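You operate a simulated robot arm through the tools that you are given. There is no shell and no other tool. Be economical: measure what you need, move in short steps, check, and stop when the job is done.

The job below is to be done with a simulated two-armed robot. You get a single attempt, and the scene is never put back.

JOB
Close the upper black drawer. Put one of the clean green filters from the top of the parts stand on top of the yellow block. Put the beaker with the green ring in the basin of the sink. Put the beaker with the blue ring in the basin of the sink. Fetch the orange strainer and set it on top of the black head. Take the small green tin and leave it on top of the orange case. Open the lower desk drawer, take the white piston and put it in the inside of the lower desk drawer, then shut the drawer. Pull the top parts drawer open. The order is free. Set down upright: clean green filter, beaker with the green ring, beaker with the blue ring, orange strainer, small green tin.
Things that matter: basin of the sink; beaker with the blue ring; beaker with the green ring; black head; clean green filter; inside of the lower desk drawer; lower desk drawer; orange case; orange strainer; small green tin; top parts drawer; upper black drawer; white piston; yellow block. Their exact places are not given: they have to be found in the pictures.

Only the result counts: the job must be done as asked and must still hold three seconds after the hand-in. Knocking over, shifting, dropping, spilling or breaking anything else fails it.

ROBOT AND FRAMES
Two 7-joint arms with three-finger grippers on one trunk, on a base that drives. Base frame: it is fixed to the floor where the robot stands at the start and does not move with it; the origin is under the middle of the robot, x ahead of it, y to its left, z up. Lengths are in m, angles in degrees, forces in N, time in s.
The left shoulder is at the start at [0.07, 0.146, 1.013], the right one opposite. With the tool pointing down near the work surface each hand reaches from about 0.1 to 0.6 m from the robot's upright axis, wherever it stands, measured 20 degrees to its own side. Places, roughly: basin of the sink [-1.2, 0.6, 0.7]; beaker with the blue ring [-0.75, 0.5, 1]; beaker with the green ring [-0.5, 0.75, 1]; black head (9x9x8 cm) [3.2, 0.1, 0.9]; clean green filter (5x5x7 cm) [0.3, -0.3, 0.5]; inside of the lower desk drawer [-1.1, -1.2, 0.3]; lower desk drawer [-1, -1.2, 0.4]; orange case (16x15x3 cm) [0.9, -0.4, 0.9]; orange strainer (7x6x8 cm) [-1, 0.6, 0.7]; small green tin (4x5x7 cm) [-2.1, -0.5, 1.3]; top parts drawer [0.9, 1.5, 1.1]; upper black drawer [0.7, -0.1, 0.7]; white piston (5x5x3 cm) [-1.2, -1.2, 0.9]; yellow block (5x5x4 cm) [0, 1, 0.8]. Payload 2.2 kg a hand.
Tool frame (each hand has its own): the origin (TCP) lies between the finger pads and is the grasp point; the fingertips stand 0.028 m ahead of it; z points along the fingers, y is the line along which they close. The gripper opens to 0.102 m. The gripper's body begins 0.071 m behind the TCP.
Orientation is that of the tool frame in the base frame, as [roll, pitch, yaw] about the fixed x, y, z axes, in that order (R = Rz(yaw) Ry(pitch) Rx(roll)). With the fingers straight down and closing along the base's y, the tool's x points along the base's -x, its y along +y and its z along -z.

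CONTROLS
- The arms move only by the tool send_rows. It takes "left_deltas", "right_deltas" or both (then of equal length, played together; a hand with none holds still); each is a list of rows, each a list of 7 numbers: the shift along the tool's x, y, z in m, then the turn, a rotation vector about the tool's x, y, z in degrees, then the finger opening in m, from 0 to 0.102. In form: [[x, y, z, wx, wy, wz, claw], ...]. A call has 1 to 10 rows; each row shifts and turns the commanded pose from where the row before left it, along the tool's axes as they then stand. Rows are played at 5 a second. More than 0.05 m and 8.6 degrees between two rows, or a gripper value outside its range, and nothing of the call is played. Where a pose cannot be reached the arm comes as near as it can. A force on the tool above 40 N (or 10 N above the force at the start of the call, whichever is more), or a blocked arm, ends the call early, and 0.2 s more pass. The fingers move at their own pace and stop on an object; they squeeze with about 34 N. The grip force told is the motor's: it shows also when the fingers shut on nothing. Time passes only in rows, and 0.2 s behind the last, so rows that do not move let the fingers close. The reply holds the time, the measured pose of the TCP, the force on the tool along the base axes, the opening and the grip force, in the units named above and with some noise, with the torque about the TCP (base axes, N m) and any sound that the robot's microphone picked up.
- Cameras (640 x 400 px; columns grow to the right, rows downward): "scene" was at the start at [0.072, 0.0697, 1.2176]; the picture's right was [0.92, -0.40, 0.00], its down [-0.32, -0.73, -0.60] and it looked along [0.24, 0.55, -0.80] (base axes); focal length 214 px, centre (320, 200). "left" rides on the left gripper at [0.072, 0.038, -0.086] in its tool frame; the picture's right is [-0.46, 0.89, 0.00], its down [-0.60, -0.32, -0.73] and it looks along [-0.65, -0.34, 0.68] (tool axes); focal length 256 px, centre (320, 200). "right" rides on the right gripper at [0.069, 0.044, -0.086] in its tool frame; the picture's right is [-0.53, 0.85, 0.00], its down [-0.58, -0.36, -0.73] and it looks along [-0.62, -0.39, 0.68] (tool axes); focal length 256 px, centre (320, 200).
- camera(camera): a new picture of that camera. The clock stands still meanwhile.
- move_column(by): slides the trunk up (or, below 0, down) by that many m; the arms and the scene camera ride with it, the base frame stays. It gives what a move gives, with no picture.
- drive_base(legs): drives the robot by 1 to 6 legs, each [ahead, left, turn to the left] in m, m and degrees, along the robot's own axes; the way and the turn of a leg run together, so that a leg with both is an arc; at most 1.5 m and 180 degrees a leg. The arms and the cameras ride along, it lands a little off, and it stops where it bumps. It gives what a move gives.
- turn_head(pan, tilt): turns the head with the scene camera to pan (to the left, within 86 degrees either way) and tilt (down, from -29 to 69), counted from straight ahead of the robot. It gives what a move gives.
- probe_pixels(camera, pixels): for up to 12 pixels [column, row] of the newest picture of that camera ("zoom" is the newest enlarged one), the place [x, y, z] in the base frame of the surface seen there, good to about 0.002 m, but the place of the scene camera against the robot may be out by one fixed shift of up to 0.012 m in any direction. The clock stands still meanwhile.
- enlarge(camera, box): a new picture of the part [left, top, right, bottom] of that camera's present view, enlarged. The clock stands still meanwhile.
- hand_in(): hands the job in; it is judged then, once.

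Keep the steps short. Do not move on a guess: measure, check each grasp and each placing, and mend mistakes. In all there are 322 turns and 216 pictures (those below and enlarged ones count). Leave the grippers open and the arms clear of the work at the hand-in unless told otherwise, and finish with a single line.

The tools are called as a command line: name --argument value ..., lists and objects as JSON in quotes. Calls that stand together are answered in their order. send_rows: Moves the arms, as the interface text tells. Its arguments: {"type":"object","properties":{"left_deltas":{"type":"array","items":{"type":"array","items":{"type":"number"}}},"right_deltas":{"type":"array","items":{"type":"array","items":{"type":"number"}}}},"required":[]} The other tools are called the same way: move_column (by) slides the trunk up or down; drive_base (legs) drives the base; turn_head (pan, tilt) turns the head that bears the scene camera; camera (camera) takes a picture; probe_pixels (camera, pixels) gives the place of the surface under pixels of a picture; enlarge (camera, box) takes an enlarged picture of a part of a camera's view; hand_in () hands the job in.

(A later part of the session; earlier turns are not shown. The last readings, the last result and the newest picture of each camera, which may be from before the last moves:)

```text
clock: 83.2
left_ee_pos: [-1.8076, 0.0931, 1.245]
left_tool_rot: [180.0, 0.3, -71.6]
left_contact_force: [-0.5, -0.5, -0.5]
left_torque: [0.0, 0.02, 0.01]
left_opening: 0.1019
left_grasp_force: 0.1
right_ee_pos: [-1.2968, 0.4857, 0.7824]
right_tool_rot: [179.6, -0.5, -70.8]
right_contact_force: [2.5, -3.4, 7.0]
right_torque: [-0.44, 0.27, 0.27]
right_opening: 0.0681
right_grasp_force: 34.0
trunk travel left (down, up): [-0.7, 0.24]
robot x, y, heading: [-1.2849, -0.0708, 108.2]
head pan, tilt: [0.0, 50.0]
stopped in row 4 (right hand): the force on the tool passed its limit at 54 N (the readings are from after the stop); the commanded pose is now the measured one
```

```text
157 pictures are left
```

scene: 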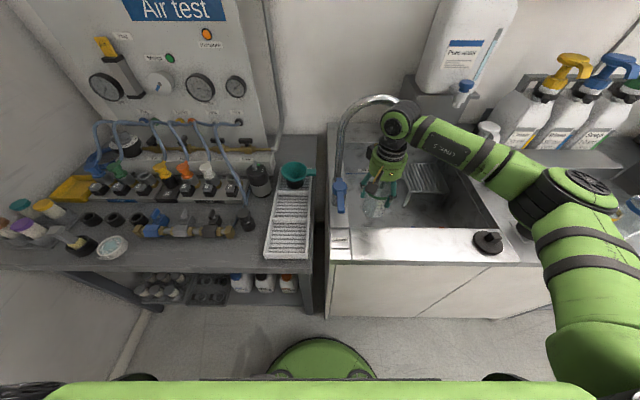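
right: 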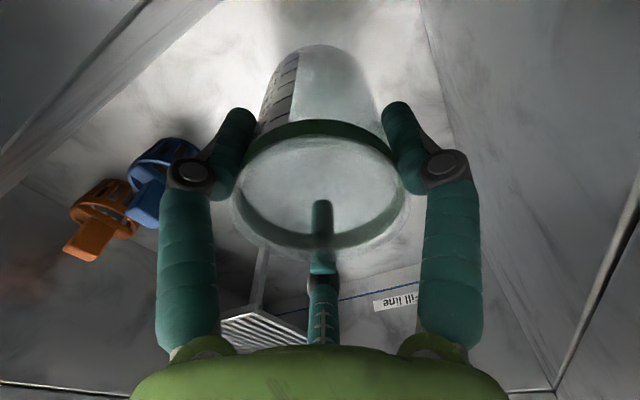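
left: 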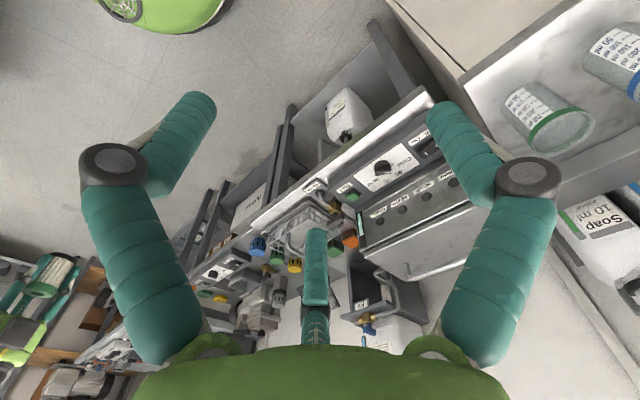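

Stopped early with 54 N; look where the contact is.

enlarge --camera "scene" --box '[310, 80, 470, 260]'

probe_pixels --camera "right" --pixels '[[300, 20], [420, 60], [240, 30], [200, 110], [400, 300], [270, 45], [320, 60], [130, 200], [85, 235]]'

```text
2.22 times, centred on (390, 170) of scene
```

zoom: 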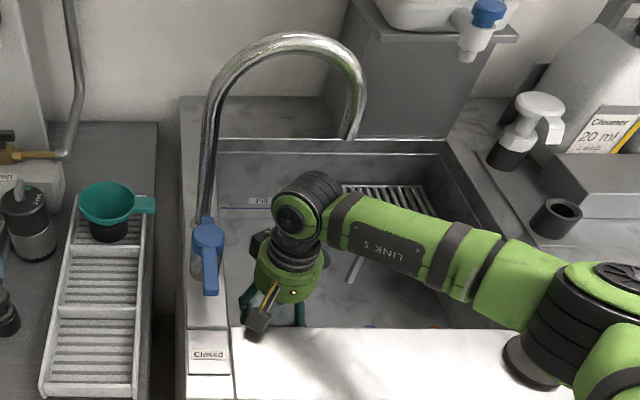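

```text
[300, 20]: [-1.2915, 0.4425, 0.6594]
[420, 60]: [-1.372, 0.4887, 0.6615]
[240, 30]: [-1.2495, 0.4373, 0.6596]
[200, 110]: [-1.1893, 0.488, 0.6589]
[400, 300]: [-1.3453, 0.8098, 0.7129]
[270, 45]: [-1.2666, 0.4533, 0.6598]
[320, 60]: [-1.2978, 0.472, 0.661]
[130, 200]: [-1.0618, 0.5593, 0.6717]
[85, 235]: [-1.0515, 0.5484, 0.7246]
```

The wrist camera touches the counter rim. Lift, move back, and measure the rest of the basin for a better spot.

send_rows --right_deltas '[[0, 0, -0.05, 0, 0, 0, 0.05], [0, 0, -0.05, 0, 0, 0, 0.05], [0, 0, -0.05, 0, 0, 0, 0.05], [0, 0, -0.05, 0, 0, 0, 0.05]]'

move_column --by 0.2

send_rows --right_deltas '[[0.04, 0, 0, 0, 0, 0, 0.05], [0.05, 0, 0, 0, 0, 0, 0.05], [0.05, 0, 0, 0, 0, 0, 0.05]]'

turn_head --pan -5 --tilt 50

enlarge --camera "scene" --box '[290, 120, 490, 270]'

camera --camera "right"

```text
clock: 84.2
left_ee_pos: [-1.8093, 0.0935, 1.2447]
left_tool_rot: [179.9, 0.3, -71.6]
left_contact_force: [-0.4, 0.3, -0.4]
left_torque: [0.01, 0.0, -0.01]
left_opening: 0.1019
left_grasp_force: 0.1
right_ee_pos: [-1.2962, 0.4867, 0.9851]
right_tool_rot: [179.7, -0.5, -70.8]
right_contact_force: [0.8, 0.4, -0.9]
right_torque: [0.05, 0.02, -0.02]
right_opening: 0.0683
right_grasp_force: 34.6
trunk travel left (down, up): [-0.7, 0.24]
robot x, y, heading: [-1.2861, -0.0696, 108.0]
head pan, tilt: [0.0, 50.0]
```

```text
clock: 86.4
left_ee_pos: [-1.8096, 0.0938, 1.4451]
left_tool_rot: [179.9, 0.2, -71.6]
left_contact_force: [0.6, -0.5, -0.6]
left_torque: [0.02, 0.02, 0.02]
left_opening: 0.102
left_grasp_force: 0.0
right_ee_pos: [-1.2964, 0.4885, 1.1834]
right_tool_rot: [179.7, -0.6, -70.9]
right_contact_force: [-0.8, 0.1, -0.3]
right_torque: [0.0, 0.01, -0.02]
right_opening: 0.0683
right_grasp_force: 34.1
trunk travel left (down, up): [-0.9, 0.04]
robot x, y, heading: [-1.2819, -0.0682, 108.8]
head pan, tilt: [0.0, 50.0]
```

```text
clock: 87.2
left_ee_pos: [-1.8082, 0.0917, 1.4449]
left_tool_rot: [179.8, 0.3, -71.7]
left_contact_force: [-0.1, 0.6, -0.1]
left_torque: [-0.01, 0.03, 0.01]
left_opening: 0.102
left_grasp_force: 0.1
right_ee_pos: [-1.2501, 0.3552, 1.1843]
right_tool_rot: [179.7, -0.4, -71.0]
right_contact_force: [0.4, 0.1, -0.4]
right_torque: [0.01, 0.01, -0.01]
right_opening: 0.0682
right_grasp_force: 34.5
trunk travel left (down, up): [-0.9, 0.04]
robot x, y, heading: [-1.2825, -0.0686, 108.5]
head pan, tilt: [0.0, 50.0]
```

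```text
clock: 87.8
left_ee_pos: [-1.8071, 0.0927, 1.444]
left_tool_rot: [179.9, 0.1, -71.5]
left_contact_force: [0.6, -0.8, 0.0]
left_torque: [0.03, 0.0, 0.02]
left_opening: 0.1019
left_grasp_force: 0.1
right_ee_pos: [-1.2522, 0.3566, 1.1848]
right_tool_rot: [179.6, -0.3, -71.0]
right_contact_force: [0.6, 0.0, 0.0]
right_torque: [-0.02, -0.02, -0.01]
right_opening: 0.0686
right_grasp_force: 33.6
trunk travel left (down, up): [-0.9, 0.04]
robot x, y, heading: [-1.2778, -0.0713, 108.5]
head pan, tilt: [-5.0, 50.0]
```

```text
2.67 times, centred on (390, 195) of scene
```

zoom: 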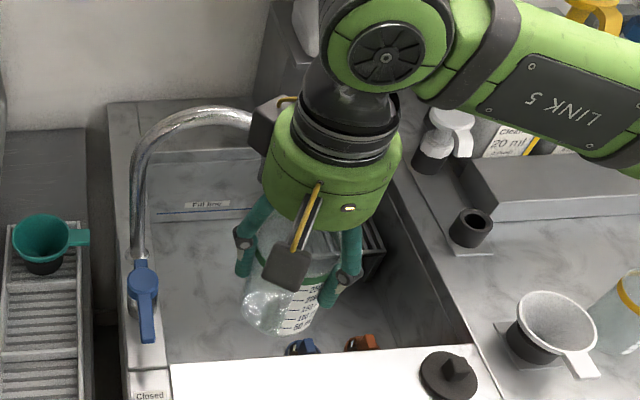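

```text
154 pictures are left
```

right: 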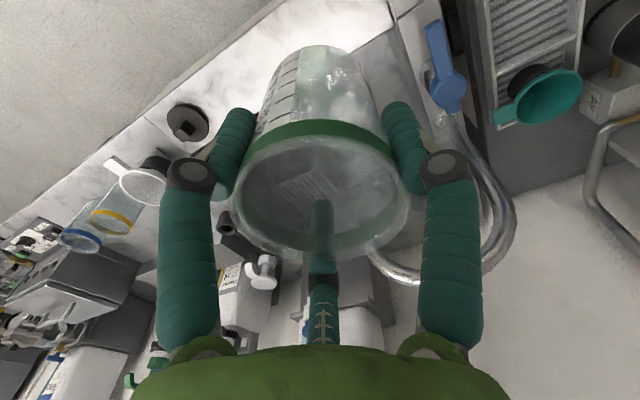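

send_rows --right_deltas '[[0, 0.05, 0, 0, 0, 0, 0.05], [0, 0.05, 0, 0, 0, 0, 0.05], [0.02, 0.045, 0, 0, 0, 0, 0.05]]'

enlarge --camera "scene" --box '[290, 120, 490, 270]'

```text
clock: 88.7
left_ee_pos: [-1.811, 0.0916, 1.4452]
left_tool_rot: [180.0, 0.3, -71.6]
left_contact_force: [-1.0, 0.1, 0.3]
left_torque: [-0.01, -0.03, -0.03]
left_opening: 0.1021
left_grasp_force: 0.0
right_ee_pos: [-1.3846, 0.289, 1.1859]
right_tool_rot: [179.9, -0.4, -71.0]
right_contact_force: [-0.2, -1.6, -1.0]
right_torque: [0.02, -0.01, -0.01]
right_opening: 0.0683
right_grasp_force: 33.8
trunk travel left (down, up): [-0.9, 0.04]
robot x, y, heading: [-1.2849, -0.0702, 108.4]
head pan, tilt: [-5.0, 50.0]
```

```text
2.67 times, centred on (390, 195) of scene
```

zoom: 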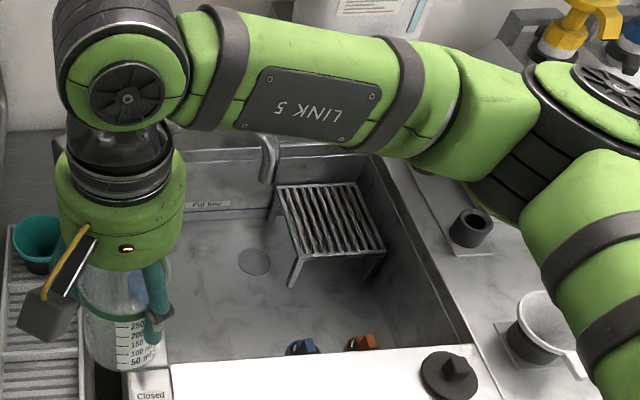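

probe_pixels --camera "zoom" --pixels '[[265, 178], [255, 262], [292, 283], [372, 278], [301, 258], [380, 248], [345, 186], [280, 190], [303, 344], [364, 340], [330, 310], [388, 320]]'

```text
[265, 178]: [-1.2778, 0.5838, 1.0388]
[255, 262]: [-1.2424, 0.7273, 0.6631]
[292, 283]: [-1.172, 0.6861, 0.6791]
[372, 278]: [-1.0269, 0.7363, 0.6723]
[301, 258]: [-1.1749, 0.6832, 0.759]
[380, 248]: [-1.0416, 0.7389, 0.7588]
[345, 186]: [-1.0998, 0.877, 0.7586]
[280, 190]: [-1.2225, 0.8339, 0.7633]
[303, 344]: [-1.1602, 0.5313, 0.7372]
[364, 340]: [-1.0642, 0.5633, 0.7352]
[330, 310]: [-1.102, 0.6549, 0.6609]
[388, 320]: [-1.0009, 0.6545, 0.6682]
```

Spot A for the green beaker: (-1.186,0.617), clear of strainers, rack (f≥1.02) and spout (-1.278,0.584). Drive 0.05 ahead and 0.15 right, then move over.

drive_base --legs '[[0, -0.15, 0], [0.045, 0, 0]]'

camera --camera "right"

```text
clock: 90.5
left_ee_pos: [-1.6793, 0.1724, 1.4473]
left_tool_rot: [-180.0, 0.9, -71.6]
left_contact_force: [0.5, -1.2, 0.7]
left_torque: [0.15, 0.04, 0.02]
left_opening: 0.1018
left_grasp_force: 0.0
right_ee_pos: [-1.253, 0.3703, 1.1881]
right_tool_rot: [179.7, 0.1, -71.0]
right_contact_force: [0.1, -1.5, 0.3]
right_torque: [0.11, 0.03, 0.04]
right_opening: 0.0683
right_grasp_force: 34.2
trunk travel left (down, up): [-0.9, 0.04]
robot x, y, heading: [-1.1561, 0.0136, 108.3]
head pan, tilt: [-5.0, 50.0]
```

```text
152 pictures are left
```

right: 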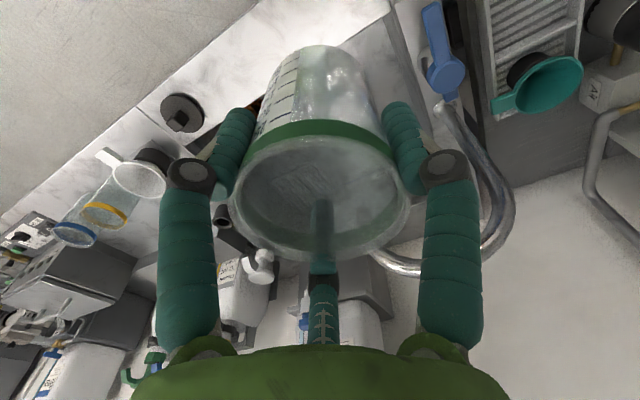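

send_rows --right_deltas '[[0, -0.048, 0, 0, 0, 0, 0.05], [0, -0.048, 0, 0, 0, 0, 0.05], [0, -0.048, 0, 0, 0, 0, 0.05], [-0.0424, 0, 0, 0, 0, 0, 0.05], [-0.0424, 0, 0, 0, 0, 0, 0.05], [-0.0424, 0, 0, 0, 0, 0, 0.05], [-0.0424, 0, 0, 0, 0, 0, 0.05], [-0.0424, 0, 0, 0, 0, 0, 0.05]]'

camera --camera "right"

camera --camera "scene"

```text
clock: 92.3
left_ee_pos: [-1.6846, 0.1861, 1.4439]
left_tool_rot: [179.9, 0.2, -71.7]
left_contact_force: [-1.1, -0.4, -0.1]
left_torque: [-0.03, -0.05, 0.02]
left_opening: 0.102
left_grasp_force: 0.1
right_ee_pos: [-1.1909, 0.6302, 1.1836]
right_tool_rot: [179.8, -0.6, -70.8]
right_contact_force: [0.2, 0.2, 0.0]
right_torque: [-0.03, -0.02, -0.01]
right_opening: 0.0685
right_grasp_force: 34.0
trunk travel left (down, up): [-0.9, 0.04]
robot x, y, heading: [-1.1593, 0.0179, 107.9]
head pan, tilt: [-5.0, 50.0]
```

```text
151 pictures are left
```

right: 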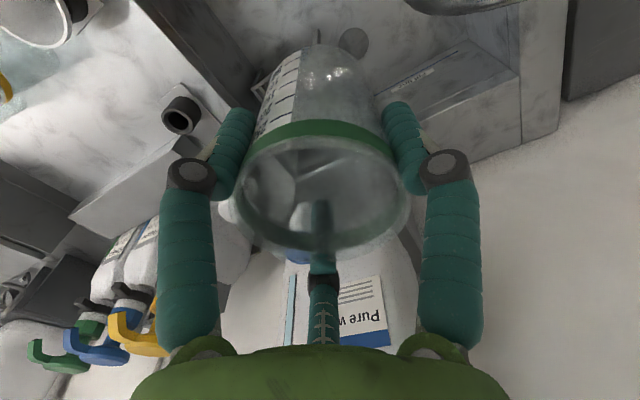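

```text
150 pictures are left
```

scene: 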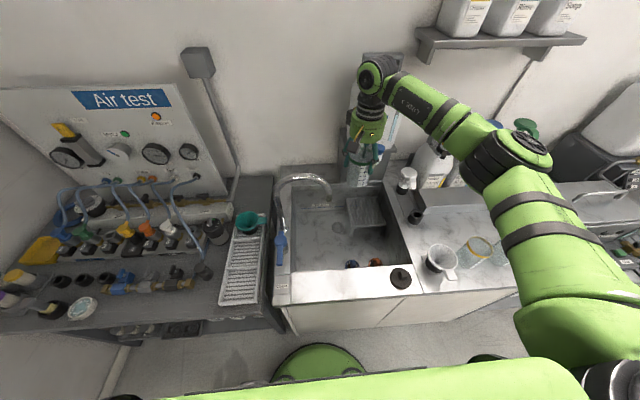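

send_rows --right_deltas '[[0.012, 0, 0, 0, 0, 0, 0.05]]'

move_column --by -0.25

camera --camera "right"

camera --camera "scene"

```text
clock: 92.7
left_ee_pos: [-1.6802, 0.1831, 1.4467]
left_tool_rot: [179.8, 0.4, -71.7]
left_contact_force: [-0.1, 0.7, 1.1]
left_torque: [0.02, 0.01, 0.02]
left_opening: 0.1019
left_grasp_force: 0.1
right_ee_pos: [-1.1837, 0.6162, 1.1839]
right_tool_rot: [179.6, -0.4, -71.1]
right_contact_force: [-0.4, -0.3, -1.3]
right_torque: [0.01, 0.05, -0.01]
right_opening: 0.0685
right_grasp_force: 33.7
trunk travel left (down, up): [-0.9, 0.04]
robot x, y, heading: [-1.155, 0.0186, 108.3]
head pan, tilt: [-5.0, 50.0]
```

```text
clock: 95.3
left_ee_pos: [-1.682, 0.1838, 1.1947]
left_tool_rot: [179.8, 0.3, -71.6]
left_contact_force: [-0.3, -0.3, 0.3]
left_torque: [0.01, 0.01, -0.01]
left_opening: 0.1019
left_grasp_force: 0.0
right_ee_pos: [-1.1821, 0.6176, 0.9333]
right_tool_rot: [179.7, -0.5, -70.9]
right_contact_force: [-0.5, -0.2, -0.7]
right_torque: [0.0, 0.03, -0.01]
right_opening: 0.0682
right_grasp_force: 33.8
trunk travel left (down, up): [-0.65, 0.29]
robot x, y, heading: [-1.159, 0.0188, 108.4]
head pan, tilt: [-5.0, 50.0]
```

```text
149 pictures are left
```

right: 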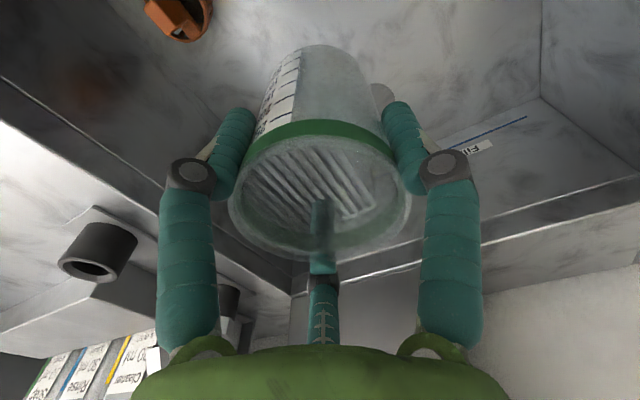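

```text
148 pictures are left
```

scene: 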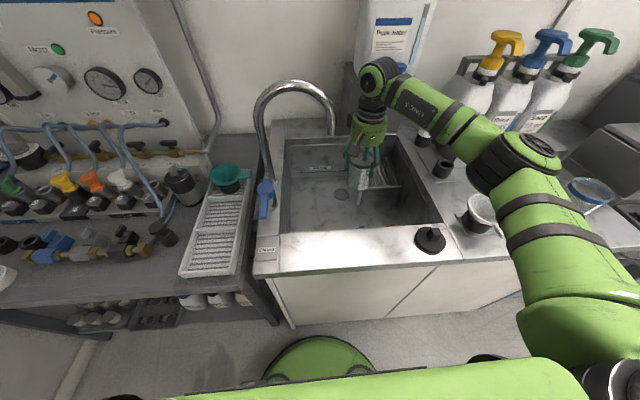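

Clear of the spout. Descend in the basin: 0.18 m, then feel.

send_rows --right_deltas '[[0, 0, 0.05, 0, 0, 0, 0.05], [0, 0, 0.05, 0, 0, 0, 0.05], [0, 0, 0.04, 0, 0, 0, 0.05], [0, 0, 0.025, 0, 0, 0, 0.05], [0, 0, 0.013, 0, 0, 0, 0.05]]'

camera --camera "right"

```text
clock: 96.5
left_ee_pos: [-1.6812, 0.1843, 1.1946]
left_tool_rot: [179.9, 0.3, -71.6]
left_contact_force: [0.3, -0.3, 0.3]
left_torque: [0.02, 0.0, 0.01]
left_opening: 0.1021
left_grasp_force: 0.2
right_ee_pos: [-1.1853, 0.6175, 0.7547]
right_tool_rot: [179.7, -0.5, -71.0]
right_contact_force: [0.0, 0.6, -0.7]
right_torque: [0.02, -0.02, -0.02]
right_opening: 0.0682
right_grasp_force: 34.4
trunk travel left (down, up): [-0.65, 0.29]
robot x, y, heading: [-1.1586, 0.0183, 108.2]
head pan, tilt: [-5.0, 50.0]
```

```text
147 pictures are left
```

right: 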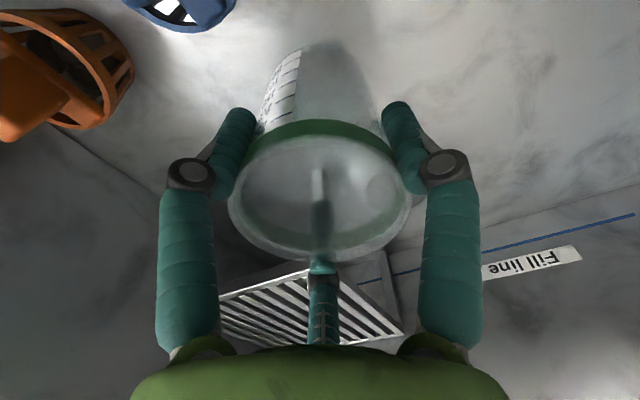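

send_rows --right_deltas '[[0, 0, 0.003, 0, 0, 0, 0.05], [0, 0, 0.003, 0, 0, 0, 0.05], [0, 0, 0.002, 0, 0, 0, 0.05]]'

```text
clock: 97.3
left_ee_pos: [-1.6813, 0.1828, 1.1957]
left_tool_rot: [179.8, 0.3, -71.7]
left_contact_force: [-0.1, 0.0, 0.3]
left_torque: [0.01, -0.02, 0.0]
left_opening: 0.1021
left_grasp_force: 0.1
right_ee_pos: [-1.1848, 0.6162, 0.747]
right_tool_rot: [179.6, -0.5, -71.0]
right_contact_force: [-0.1, -0.9, -0.5]
right_torque: [-0.02, -0.01, 0.03]
right_opening: 0.0686
right_grasp_force: 33.7
trunk travel left (down, up): [-0.65, 0.29]
robot x, y, heading: [-1.1596, 0.0178, 108.3]
head pan, tilt: [-5.0, 50.0]
```

send_rows --right_deltas '[[0, 0, 0.0015, 0, 0, 0, 0.05], [0, 0, 0.0015, 0, 0, 0, 0.05]]'

```text
clock: 97.9
left_ee_pos: [-1.6805, 0.1825, 1.1962]
left_tool_rot: [179.8, 0.3, -71.7]
left_contact_force: [0.1, 0.5, 1.2]
left_torque: [-0.03, -0.01, 0.02]
left_opening: 0.1018
left_grasp_force: 0.0
right_ee_pos: [-1.1846, 0.6153, 0.7467]
right_tool_rot: [179.6, -0.3, -71.0]
right_contact_force: [0.0, 0.5, 6.7]
right_torque: [0.22, -0.13, -0.01]
right_opening: 0.0683
right_grasp_force: 34.3
trunk travel left (down, up): [-0.65, 0.29]
robot x, y, heading: [-1.1559, 0.0163, 108.2]
head pan, tilt: [-5.0, 50.0]
```

Touchdown (6.7 N). Release and rise slowly.

send_rows --right_deltas '[[0, 0, -0.0005, 0, 0, 0, 0.075], [0, 0, 0, 0, 0, 0, 0.084], [0, 0, -0.02, 0, 0, 0, 0.086], [0, 0, -0.05, 0, 0, 0, 0.088], [0, 0, -0.05, 0, 0, 0, 0.09], [0, 0, -0.05, 0, 0, 0, 0.09]]'

move_column --by 0.25

camera --camera "right"

```text
clock: 99.3
left_ee_pos: [-1.6816, 0.1834, 1.1953]
left_tool_rot: [179.8, 0.3, -71.7]
left_contact_force: [1.0, -0.4, -0.3]
left_torque: [0.04, -0.02, 0.02]
left_opening: 0.1023
left_grasp_force: 0.1
right_ee_pos: [-1.1833, 0.6147, 0.9178]
right_tool_rot: [179.7, -0.6, -70.9]
right_contact_force: [-0.5, 0.6, -0.6]
right_torque: [0.01, -0.02, 0.03]
right_opening: 0.0899
right_grasp_force: 0.0
trunk travel left (down, up): [-0.65, 0.29]
robot x, y, heading: [-1.1508, 0.0147, 108.3]
head pan, tilt: [-5.0, 50.0]
```

```text
clock: 101.9
left_ee_pos: [-1.6828, 0.1848, 1.4449]
left_tool_rot: [179.9, 0.3, -71.7]
left_contact_force: [0.4, 0.4, -0.2]
left_torque: [-0.01, 0.0, -0.01]
left_opening: 0.1019
left_grasp_force: 0.0
right_ee_pos: [-1.1825, 0.6169, 1.1659]
right_tool_rot: [179.7, -0.4, -70.9]
right_contact_force: [0.2, 0.4, 1.0]
right_torque: [-0.02, 0.03, -0.04]
right_opening: 0.0903
right_grasp_force: 0.0
trunk travel left (down, up): [-0.9, 0.04]
robot x, y, heading: [-1.1567, 0.0179, 108.5]
head pan, tilt: [-5.0, 50.0]
```

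```text
146 pictures are left
```

right: 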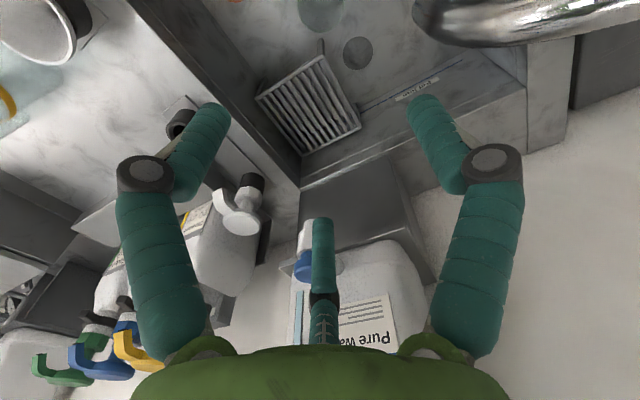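

Retract and strafe right to the blue beaker.

send_rows --right_deltas '[[0.05, 0, 0, 0, 0, 0, 0.09], [0.05, 0, 0, 0, 0, 0, 0.09], [0.05, 0, 0, 0, 0, 0, 0.092], [0.03, 0, 0, 0, 0, 0, 0.092]]'

enlarge --camera "scene" --box '[250, 120, 450, 320]'

drive_base --legs '[[-0.02, -0.53, 0]]'

camera --camera "right"

```text
clock: 102.9
left_ee_pos: [-1.6802, 0.1824, 1.4455]
left_tool_rot: [179.8, 0.4, -71.8]
left_contact_force: [-0.7, 0.0, 0.2]
left_torque: [0.02, -0.02, -0.01]
left_opening: 0.1021
left_grasp_force: 0.1
right_ee_pos: [-1.123, 0.4445, 1.1683]
right_tool_rot: [179.7, -0.4, -71.0]
right_contact_force: [0.2, -0.2, 0.3]
right_torque: [0.02, 0.04, 0.0]
right_opening: 0.0921
right_grasp_force: 0.1
trunk travel left (down, up): [-0.9, 0.04]
robot x, y, heading: [-1.1565, 0.0166, 108.2]
head pan, tilt: [-5.0, 50.0]
```

```text
2.00 times, centred on (350, 220) of scene
```

zoom: 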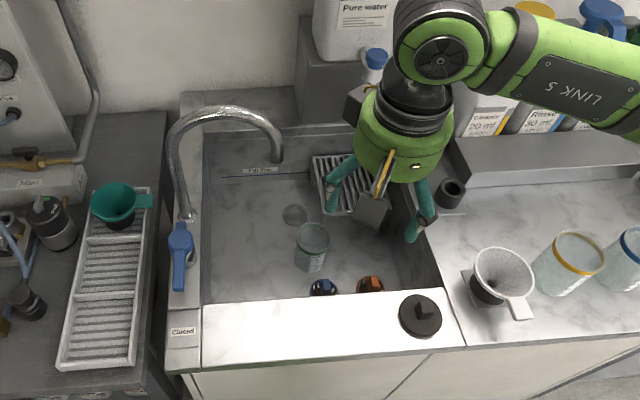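

```text
clock: 106.0
left_ee_pos: [-1.1792, 0.3271, 1.4454]
left_tool_rot: [179.9, 0.2, -71.0]
left_contact_force: [-0.8, -0.9, -0.2]
left_torque: [-0.02, -0.03, -0.03]
left_opening: 0.1018
left_grasp_force: 0.1
right_ee_pos: [-0.6246, 0.5975, 1.1693]
right_tool_rot: [179.8, -0.5, -70.3]
right_contact_force: [1.0, 0.0, -0.4]
right_torque: [0.01, -0.02, 0.0]
right_opening: 0.092
right_grasp_force: 0.0
trunk travel left (down, up): [-0.9, 0.04]
robot x, y, heading: [-0.649, 0.1699, 109.2]
head pan, tilt: [-5.0, 50.0]
```

```text
144 pictures are left
```

right: 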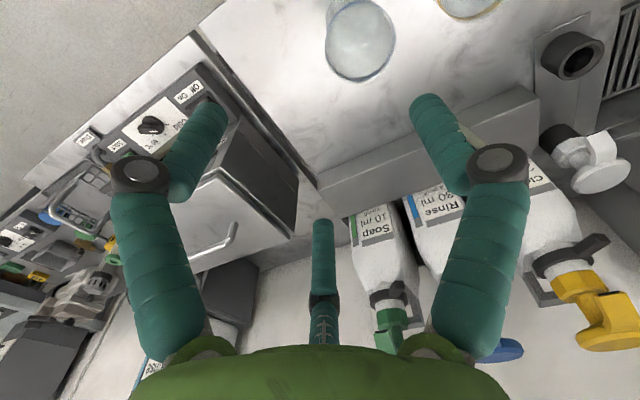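

Green beaker stands upright in the basin. Measure the blue one's rim.

probe_pixels --camera "right" --pixels '[[327, 42], [395, 40], [360, 81], [352, 4], [345, 73], [385, 68], [375, 79]]'

```text
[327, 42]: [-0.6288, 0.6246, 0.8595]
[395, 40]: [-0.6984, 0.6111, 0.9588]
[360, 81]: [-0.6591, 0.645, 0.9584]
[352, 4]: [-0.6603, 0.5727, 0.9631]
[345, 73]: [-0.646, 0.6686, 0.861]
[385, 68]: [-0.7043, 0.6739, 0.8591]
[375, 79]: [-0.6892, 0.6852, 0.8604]
```

send_rows --right_deltas '[[-0.024, 0.0328, 0, 0, 0, 0, 0.09], [0, 0, 0.05, 0, 0, 0, 0.09], [0, 0, 0.046, 0, 0, 0, 0.09]]'

camera --camera "right"

```text
clock: 106.8
left_ee_pos: [-1.1732, 0.3286, 1.4464]
left_tool_rot: [179.7, 0.4, -70.9]
left_contact_force: [0.9, 0.1, 0.0]
left_torque: [-0.03, 0.07, 0.0]
left_opening: 0.1018
left_grasp_force: 0.0
right_ee_pos: [-0.659, 0.6078, 1.0735]
right_tool_rot: [179.5, -0.4, -70.2]
right_contact_force: [0.3, -0.4, -0.5]
right_torque: [0.02, 0.03, -0.01]
right_opening: 0.0898
right_grasp_force: 0.1
trunk travel left (down, up): [-0.9, 0.04]
robot x, y, heading: [-0.6522, 0.1668, 109.1]
head pan, tilt: [-5.0, 50.0]
```

```text
143 pictures are left
```

right: 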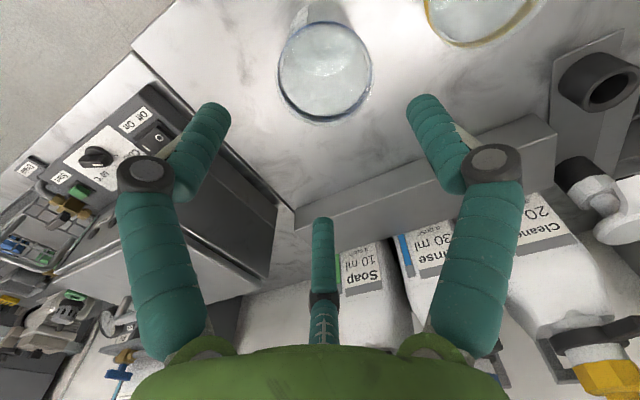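

probe_pixels --camera "right" --pixels '[[325, 120], [281, 85], [368, 85], [325, 24], [300, 112], [350, 112], [283, 55], [368, 52]]'

enlarge --camera "right" --box '[250, 0, 400, 140]'

```text
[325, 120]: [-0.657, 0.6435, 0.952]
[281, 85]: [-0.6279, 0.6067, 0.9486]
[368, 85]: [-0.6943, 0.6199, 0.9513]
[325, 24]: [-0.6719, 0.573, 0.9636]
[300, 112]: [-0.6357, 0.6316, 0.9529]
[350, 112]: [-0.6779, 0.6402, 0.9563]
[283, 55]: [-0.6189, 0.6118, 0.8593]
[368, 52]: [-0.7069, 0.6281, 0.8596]
```

```text
2.86 times, centred on (325, 70) of right
```

zoom: 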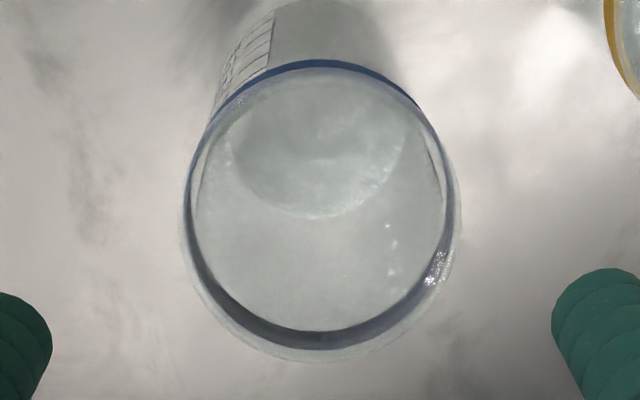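

send_rows --right_deltas '[[0.001, 0.0057, 0.045, 0, 0, 0, 0.09], [0, 0, 0.045, 0, 0, 0, 0.09], [0, 0, 0.038, 0, 0, 0, 0.09]]'

camera --camera "right"

```text
clock: 107.6
left_ee_pos: [-1.1758, 0.3279, 1.4452]
left_tool_rot: [180.0, 0.3, -71.0]
left_contact_force: [-0.3, 0.2, -0.8]
left_torque: [-0.02, 0.0, 0.01]
left_opening: 0.102
left_grasp_force: 0.0
right_ee_pos: [-0.6671, 0.6062, 0.9453]
right_tool_rot: [179.6, -0.4, -70.3]
right_contact_force: [-0.3, -0.6, -0.6]
right_torque: [0.02, 0.02, -0.03]
right_opening: 0.0902
right_grasp_force: 0.1
trunk travel left (down, up): [-0.9, 0.04]
robot x, y, heading: [-0.6489, 0.1713, 109.1]
head pan, tilt: [-5.0, 50.0]
```

```text
141 pictures are left
```

right: 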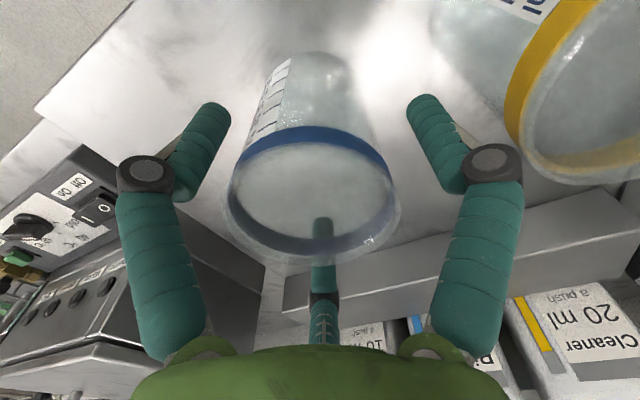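

send_rows --right_deltas '[[0, -0.002, 0, 0, 0, 0, 0.09], [0, 0, 0, 0, 0, 0, 0.05], [0, 0, 0, 0, 0, 0, 0.05], [0, 0, 0, 0, 0, 0, 0.05]]'

camera --camera "right"

```text
clock: 108.6
left_ee_pos: [-1.1761, 0.3285, 1.4453]
left_tool_rot: [179.9, 0.3, -71.1]
left_contact_force: [0.2, -0.2, 0.1]
left_torque: [-0.01, -0.01, 0.02]
left_opening: 0.1022
left_grasp_force: 0.0
right_ee_pos: [-0.666, 0.6043, 0.9466]
right_tool_rot: [179.6, -0.4, -70.4]
right_contact_force: [0.0, 1.0, 5.1]
right_torque: [0.14, 0.09, 0.04]
right_opening: 0.0687
right_grasp_force: 33.6
trunk travel left (down, up): [-0.9, 0.04]
robot x, y, heading: [-0.6494, 0.1681, 109.0]
head pan, tilt: [-5.0, 50.0]
```

```text
140 pictures are left
```

right: 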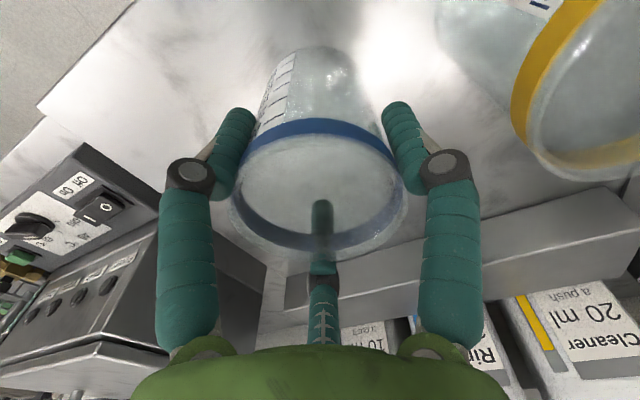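

send_rows --right_deltas '[[0, 0, -0.03, 0, 0, 0, 0.05], [0, 0, -0.05, 0, 0, 0, 0.05], [0, 0, -0.05, 0, 0, 0, 0.05], [0, 0, -0.05, 0, 0, 0, 0.05], [0.03, 0, -0.03, 0, 0, 0, 0.05]]'

drive_base --legs '[[0, 0.4, -0.7], [0.02, 0, 0]]'

camera --camera "right"

enlarge --camera "scene" --box '[230, 120, 430, 300]'

```text
clock: 109.8
left_ee_pos: [-1.1756, 0.326, 1.4459]
left_tool_rot: [179.9, 0.2, -71.1]
left_contact_force: [-0.4, -0.7, 0.8]
left_torque: [0.05, 0.01, 0.03]
left_opening: 0.1019
left_grasp_force: 0.0
right_ee_pos: [-0.6535, 0.5758, 1.1556]
right_tool_rot: [179.7, -0.4, -70.3]
right_contact_force: [-0.2, 1.0, -0.3]
right_torque: [0.0, 0.02, -0.01]
right_opening: 0.0685
right_grasp_force: 33.8
trunk travel left (down, up): [-0.9, 0.04]
robot x, y, heading: [-0.6454, 0.1719, 109.2]
head pan, tilt: [-5.0, 50.0]
```

```text
clock: 112.7
left_ee_pos: [-1.5569, 0.2231, 1.4467]
left_tool_rot: [179.9, 0.5, -72.1]
left_contact_force: [0.2, -0.7, 0.5]
left_torque: [0.07, 0.0, 0.01]
left_opening: 0.102
left_grasp_force: 0.1
right_ee_pos: [-1.0323, 0.4647, 1.1564]
right_tool_rot: [179.7, -0.2, -71.3]
right_contact_force: [0.0, -0.2, 0.8]
right_torque: [0.05, 0.06, 0.01]
right_opening: 0.0687
right_grasp_force: 33.9
trunk travel left (down, up): [-0.9, 0.04]
robot x, y, heading: [-1.0329, 0.0603, 108.2]
head pan, tilt: [-5.0, 50.0]
```

```text
139 pictures are left
```

right: 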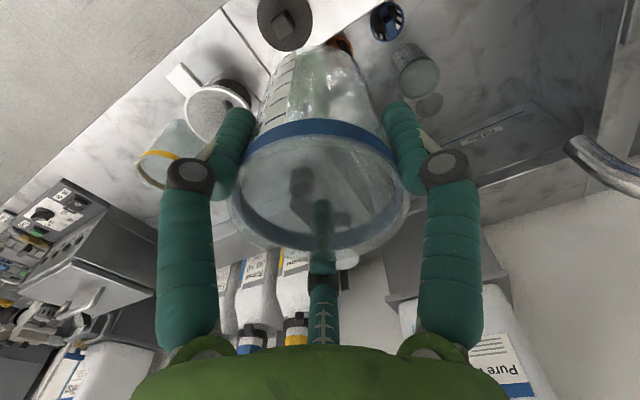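

```text
2.22 times, centred on (330, 210) of scene
```

zoom: 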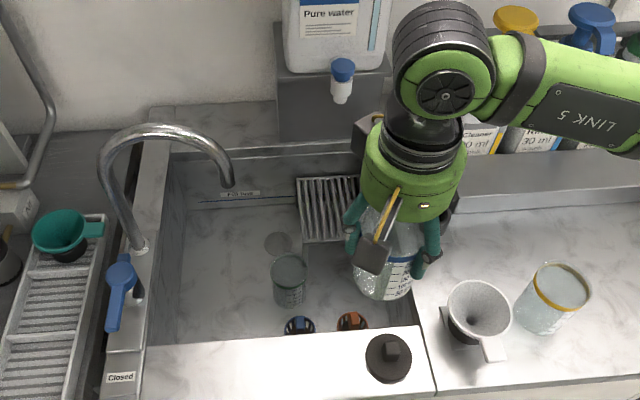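

probe_pixels --camera "right" --pixels '[[397, 68], [438, 76], [412, 92], [422, 57], [387, 22], [345, 45]]'

probe_pixels --camera "zoom" --pixels '[[352, 180], [340, 242], [302, 238], [350, 318], [298, 322], [385, 320], [290, 262], [272, 275], [307, 275], [395, 325], [415, 360], [345, 300]]'

```text
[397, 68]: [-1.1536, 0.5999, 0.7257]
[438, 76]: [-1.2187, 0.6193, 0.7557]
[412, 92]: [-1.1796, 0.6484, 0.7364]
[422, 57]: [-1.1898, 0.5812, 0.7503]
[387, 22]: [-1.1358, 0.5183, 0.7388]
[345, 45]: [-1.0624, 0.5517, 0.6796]
```

```text
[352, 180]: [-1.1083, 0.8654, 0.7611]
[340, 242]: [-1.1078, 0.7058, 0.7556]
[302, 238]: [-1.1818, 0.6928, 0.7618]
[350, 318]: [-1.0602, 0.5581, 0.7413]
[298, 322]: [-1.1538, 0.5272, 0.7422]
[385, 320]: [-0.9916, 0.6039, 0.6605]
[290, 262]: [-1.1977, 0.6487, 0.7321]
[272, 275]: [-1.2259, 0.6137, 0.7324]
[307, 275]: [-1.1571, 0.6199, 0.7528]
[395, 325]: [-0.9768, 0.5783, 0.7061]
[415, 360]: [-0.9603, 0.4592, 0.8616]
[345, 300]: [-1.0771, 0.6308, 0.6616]
```

Spot B for the blue beaker: (-1.079,0.644). Move over it.

send_rows --right_deltas '[[-0.0462, -0.0033, 0, 0, 0, 0, 0.05], [-0.0462, -0.0033, 0, 0, 0, 0, 0.05], [-0.0462, -0.0033, 0, 0, 0, 0, 0.05], [-0.0462, -0.0033, 0, 0, 0, 0, 0.05]]'

move_column --by -0.22

camera --camera "right"

camera --camera "scene"

```text
clock: 113.7
left_ee_pos: [-1.5606, 0.2326, 1.4435]
left_tool_rot: [179.9, 0.1, -72.1]
left_contact_force: [-0.2, 0.0, -0.4]
left_torque: [-0.05, -0.01, -0.03]
left_opening: 0.1018
left_grasp_force: 0.1
right_ee_pos: [-1.0808, 0.6525, 1.1544]
right_tool_rot: [179.7, -0.5, -71.2]
right_contact_force: [0.1, 1.0, -1.1]
right_torque: [-0.04, -0.04, 0.0]
right_opening: 0.0687
right_grasp_force: 33.9
trunk travel left (down, up): [-0.9, 0.04]
robot x, y, heading: [-1.035, 0.064, 108.1]
head pan, tilt: [-5.0, 50.0]
```

```text
clock: 116.0
left_ee_pos: [-1.5586, 0.2289, 1.2252]
left_tool_rot: [179.9, 0.3, -72.0]
left_contact_force: [1.1, -0.6, 0.3]
left_torque: [-0.02, 0.0, -0.02]
left_opening: 0.1021
left_grasp_force: 0.0
right_ee_pos: [-1.0794, 0.6518, 0.9341]
right_tool_rot: [179.5, -0.5, -71.3]
right_contact_force: [-0.4, -0.1, -0.1]
right_torque: [0.0, 0.02, 0.01]
right_opening: 0.0689
right_grasp_force: 34.6
trunk travel left (down, up): [-0.68, 0.26]
robot x, y, heading: [-1.034, 0.0615, 108.1]
head pan, tilt: [-5.0, 50.0]
```

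```text
137 pictures are left
```

right: 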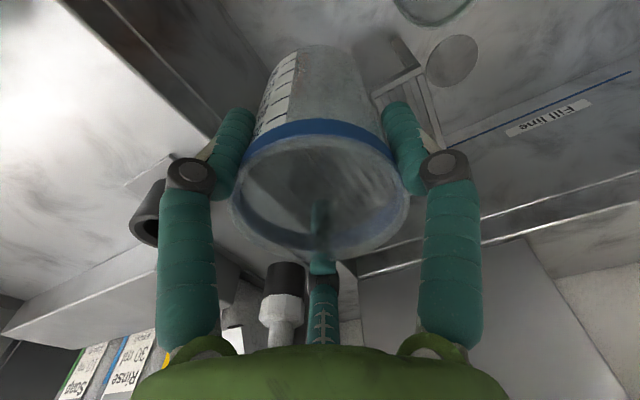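

```text
136 pictures are left
```

scene: 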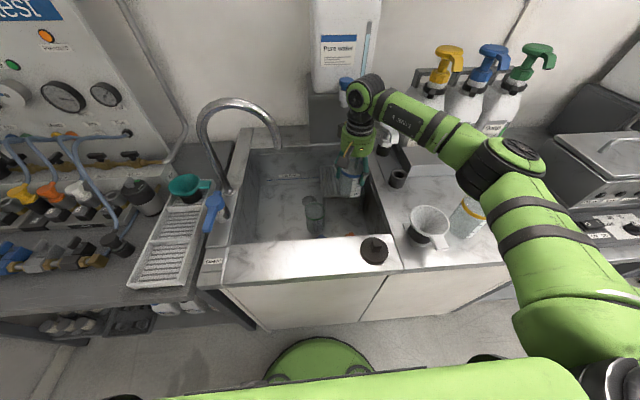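

send_rows --right_deltas '[[0.007, 0, 0, 0, 0, 0, 0.05], [0, 0, 0.05, 0, 0, 0, 0.05], [0, 0, 0.05, 0, 0, 0, 0.05]]'

camera --camera "right"

```text
clock: 116.8
left_ee_pos: [-1.5595, 0.2302, 1.2258]
left_tool_rot: [179.9, 0.2, -72.0]
left_contact_force: [0.2, 0.6, 0.6]
left_torque: [-0.01, -0.01, 0.03]
left_opening: 0.1023
left_grasp_force: 0.1
right_ee_pos: [-1.0781, 0.6431, 0.8358]
right_tool_rot: [179.7, -0.4, -71.3]
right_contact_force: [0.5, 0.4, -0.2]
right_torque: [0.0, 0.0, 0.01]
right_opening: 0.0683
right_grasp_force: 34.0
trunk travel left (down, up): [-0.68, 0.26]
robot x, y, heading: [-1.0331, 0.061, 107.8]
head pan, tilt: [-5.0, 50.0]
```

```text
135 pictures are left
```

right: 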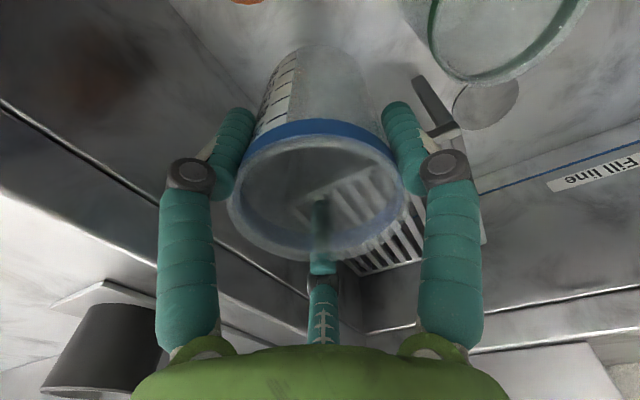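

send_rows --right_deltas '[[0, 0, 0.03, 0, 0, 0, 0.05], [0, 0, 0.03, 0, 0, 0, 0.05], [0, 0, 0.015, 0, 0, 0, 0.05], [0, 0, 0.006, 0, 0, 0, 0.05]]'

camera --camera "right"

```text
clock: 117.8
left_ee_pos: [-1.5584, 0.2294, 1.225]
left_tool_rot: [179.8, 0.3, -72.0]
left_contact_force: [0.5, -0.1, 0.7]
left_torque: [-0.02, 0.0, -0.03]
left_opening: 0.1019
left_grasp_force: 0.0
right_ee_pos: [-1.0782, 0.6418, 0.7534]
right_tool_rot: [179.7, -0.4, -71.3]
right_contact_force: [-0.1, 0.1, -0.2]
right_torque: [-0.02, 0.0, 0.01]
right_opening: 0.0687
right_grasp_force: 33.5
trunk travel left (down, up): [-0.68, 0.26]
robot x, y, heading: [-1.0339, 0.061, 108.1]
head pan, tilt: [-5.0, 50.0]
```

```text
134 pictures are left
```

right: 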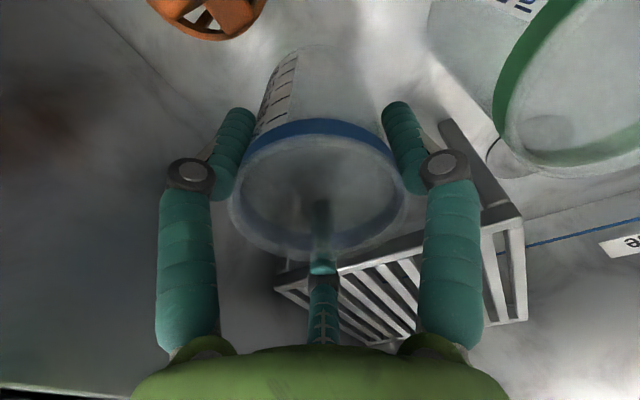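

send_rows --right_deltas '[[0, 0, 0.003, 0, 0, 0, 0.05], [0, 0, 0.003, 0, 0, 0, 0.05], [0, 0, 0.0015, 0, 0, 0, 0.05]]'

```text
clock: 118.6
left_ee_pos: [-1.5587, 0.2285, 1.227]
left_tool_rot: [179.8, 0.3, -72.0]
left_contact_force: [0.5, 0.3, 0.5]
left_torque: [0.0, 0.02, 0.0]
left_opening: 0.102
left_grasp_force: 0.0
right_ee_pos: [-1.0768, 0.643, 0.7484]
right_tool_rot: [179.7, -0.4, -71.2]
right_contact_force: [0.1, 0.9, 0.8]
right_torque: [0.08, 0.02, 0.02]
right_opening: 0.0686
right_grasp_force: 34.3
trunk travel left (down, up): [-0.68, 0.26]
robot x, y, heading: [-1.0323, 0.06, 108.0]
head pan, tilt: [-5.0, 50.0]
```

send_rows --right_deltas '[[0, 0, 0.0015, 0, 0, 0, 0.05]]'

```text
clock: 119.0
left_ee_pos: [-1.5588, 0.2285, 1.2265]
left_tool_rot: [179.9, 0.3, -72.0]
left_contact_force: [-0.1, 1.1, 0.3]
left_torque: [-0.02, 0.0, -0.02]
left_opening: 0.1022
left_grasp_force: 0.0
right_ee_pos: [-1.0773, 0.6436, 0.7469]
right_tool_rot: [179.8, -0.3, -71.3]
right_contact_force: [1.4, -0.2, 7.3]
right_torque: [0.21, -0.09, -0.02]
right_opening: 0.0687
right_grasp_force: 33.9
trunk travel left (down, up): [-0.68, 0.26]
robot x, y, heading: [-1.0344, 0.0607, 108.0]
head pan, tilt: [-5.0, 50.0]
```

Contact. Release to 0.08 and rise.

send_rows --right_deltas '[[0, 0, -0.0005, 0, 0, 0, 0.075], [0, 0, 0, 0, 0, 0, 0.08], [0, 0, -0.02, 0, 0, 0, 0.08], [0, 0, -0.05, 0, 0, 0, 0.08], [0, 0, -0.05, 0, 0, 0, 0.08], [0, 0, -0.05, 0, 0, 0, 0.08], [0, 0, -0.05, 0, 0, 0, 0.08]]'

camera --camera "right"

```text
clock: 120.6
left_ee_pos: [-1.5578, 0.228, 1.2256]
left_tool_rot: [179.9, 0.3, -72.0]
left_contact_force: [0.7, 0.8, -0.9]
left_torque: [0.03, 0.01, 0.0]
left_opening: 0.102
left_grasp_force: 0.0
right_ee_pos: [-1.0771, 0.6434, 0.97]
right_tool_rot: [179.7, -0.4, -71.3]
right_contact_force: [-0.1, -0.5, 0.2]
right_torque: [-0.01, -0.05, 0.01]
right_opening: 0.0799
right_grasp_force: 0.0
trunk travel left (down, up): [-0.68, 0.26]
robot x, y, heading: [-1.0358, 0.0619, 108.0]
head pan, tilt: [-5.0, 50.0]
```

```text
133 pictures are left
```

right: 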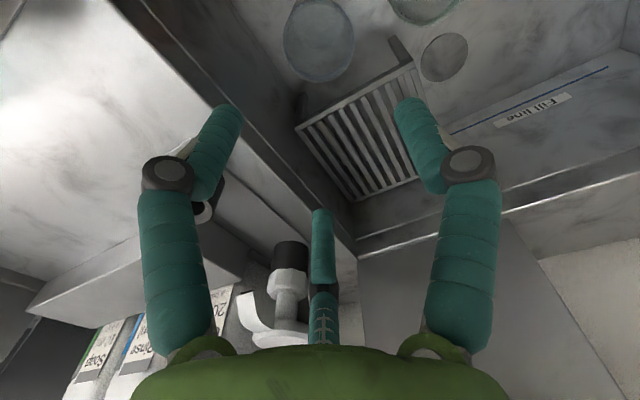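

Both beakers stand in the basin. Now the orange strainer: move the hand over it (−f 0.09) for a close look.

send_rows --right_deltas '[[0.045, 0, 0, 0, 0, 0, 0.08], [0.045, 0, 0, 0, 0, 0, 0.08]]'

enlarge --camera "right" --box '[220, 0, 420, 130]'

camera --camera "right"

```text
clock: 121.2
left_ee_pos: [-1.5579, 0.2278, 1.2265]
left_tool_rot: [179.8, 0.4, -72.0]
left_contact_force: [0.3, -0.7, 1.1]
left_torque: [0.02, -0.02, 0.0]
left_opening: 0.1018
left_grasp_force: 0.1
right_ee_pos: [-1.047, 0.5591, 0.9667]
right_tool_rot: [179.6, -0.4, -71.3]
right_contact_force: [0.1, 0.2, 0.5]
right_torque: [0.01, 0.03, -0.02]
right_opening: 0.0799
right_grasp_force: 0.1
trunk travel left (down, up): [-0.68, 0.26]
robot x, y, heading: [-1.035, 0.0607, 107.8]
head pan, tilt: [-5.0, 50.0]
```

```text
3.08 times, centred on (320, 65) of right
```

zoom: 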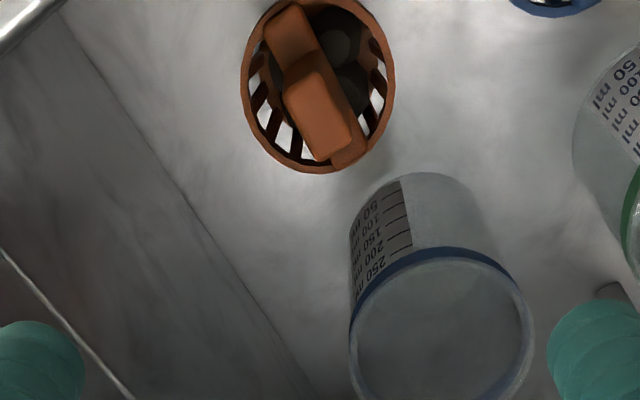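

```text
131 pictures are left
```

right: 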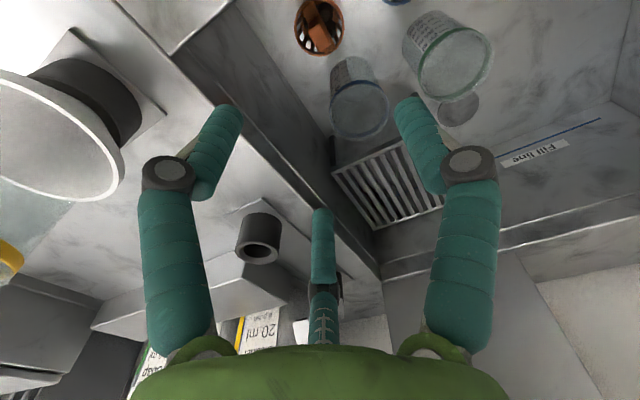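

probe_pixels --camera "zoom" --pixels '[[320, 115], [292, 95], [340, 85], [322, 155], [348, 140], [290, 25], [272, 40], [310, 30], [246, 80], [391, 85], [330, 172], [270, 150]]'

```text
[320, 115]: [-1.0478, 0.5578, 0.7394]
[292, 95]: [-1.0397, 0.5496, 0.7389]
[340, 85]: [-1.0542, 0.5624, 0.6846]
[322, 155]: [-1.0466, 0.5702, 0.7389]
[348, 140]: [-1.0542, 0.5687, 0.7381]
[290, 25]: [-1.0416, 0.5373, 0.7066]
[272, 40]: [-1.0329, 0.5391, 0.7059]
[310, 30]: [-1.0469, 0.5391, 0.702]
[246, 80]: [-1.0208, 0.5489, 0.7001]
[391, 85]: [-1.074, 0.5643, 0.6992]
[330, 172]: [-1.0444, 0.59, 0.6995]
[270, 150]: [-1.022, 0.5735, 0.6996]
```

The strainer has a knob (top z 0.739, centre (-1.0475,0.557), ~2 cm wide). To keep the wrist camera clear of the counter rim, tilt the hand 28° (leaning inward) and grip the knob. Tilt first at height.

send_rows --right_deltas '[[0, 0, 0, 0, 7, 0, 0.06], [0, 0, 0, 0, 7, 0, 0.06], [0, 0, 0, 0, 7, 0, 0.06], [0, 0, 0, 0, 7, 0, 0.06]]'

camera --camera "right"

camera --camera "scene"

```text
clock: 122.2
left_ee_pos: [-1.5581, 0.2301, 1.2243]
left_tool_rot: [179.9, 0.2, -71.9]
left_contact_force: [-0.7, 0.3, -0.8]
left_torque: [0.0, -0.03, -0.01]
left_opening: 0.1021
left_grasp_force: 0.1
right_ee_pos: [-1.0482, 0.5593, 0.9658]
right_tool_rot: [179.6, -28.7, -71.2]
right_contact_force: [0.1, -0.2, -1.0]
right_torque: [-0.01, 0.0, 0.01]
right_opening: 0.06
right_grasp_force: 0.2
trunk travel left (down, up): [-0.68, 0.26]
robot x, y, heading: [-1.0355, 0.0622, 108.1]
head pan, tilt: [-5.0, 50.0]
```

```text
130 pictures are left
```

right: 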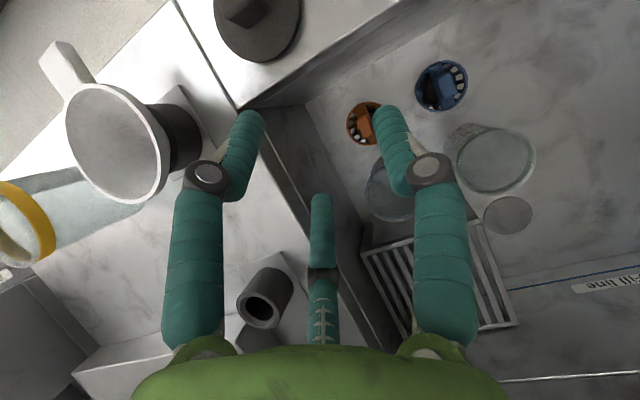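

```text
129 pictures are left
```

scene: 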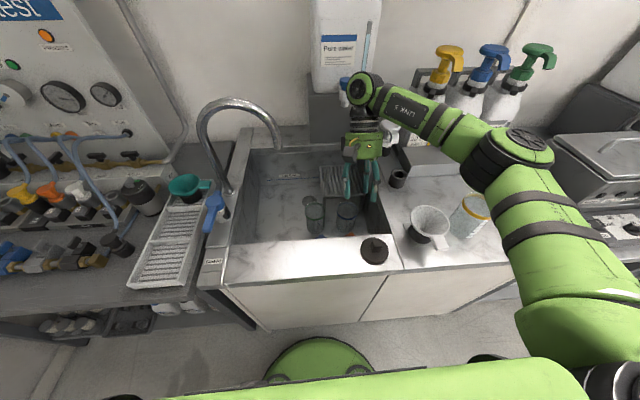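

probe_pixels --camera "scene" --pixels '[[344, 82], [345, 98], [360, 95], [362, 140], [352, 150], [330, 60]]'

```text
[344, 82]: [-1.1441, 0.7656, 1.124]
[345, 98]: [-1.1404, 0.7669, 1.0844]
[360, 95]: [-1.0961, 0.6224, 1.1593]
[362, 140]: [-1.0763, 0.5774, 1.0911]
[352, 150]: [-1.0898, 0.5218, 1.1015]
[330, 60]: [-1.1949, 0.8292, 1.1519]
```

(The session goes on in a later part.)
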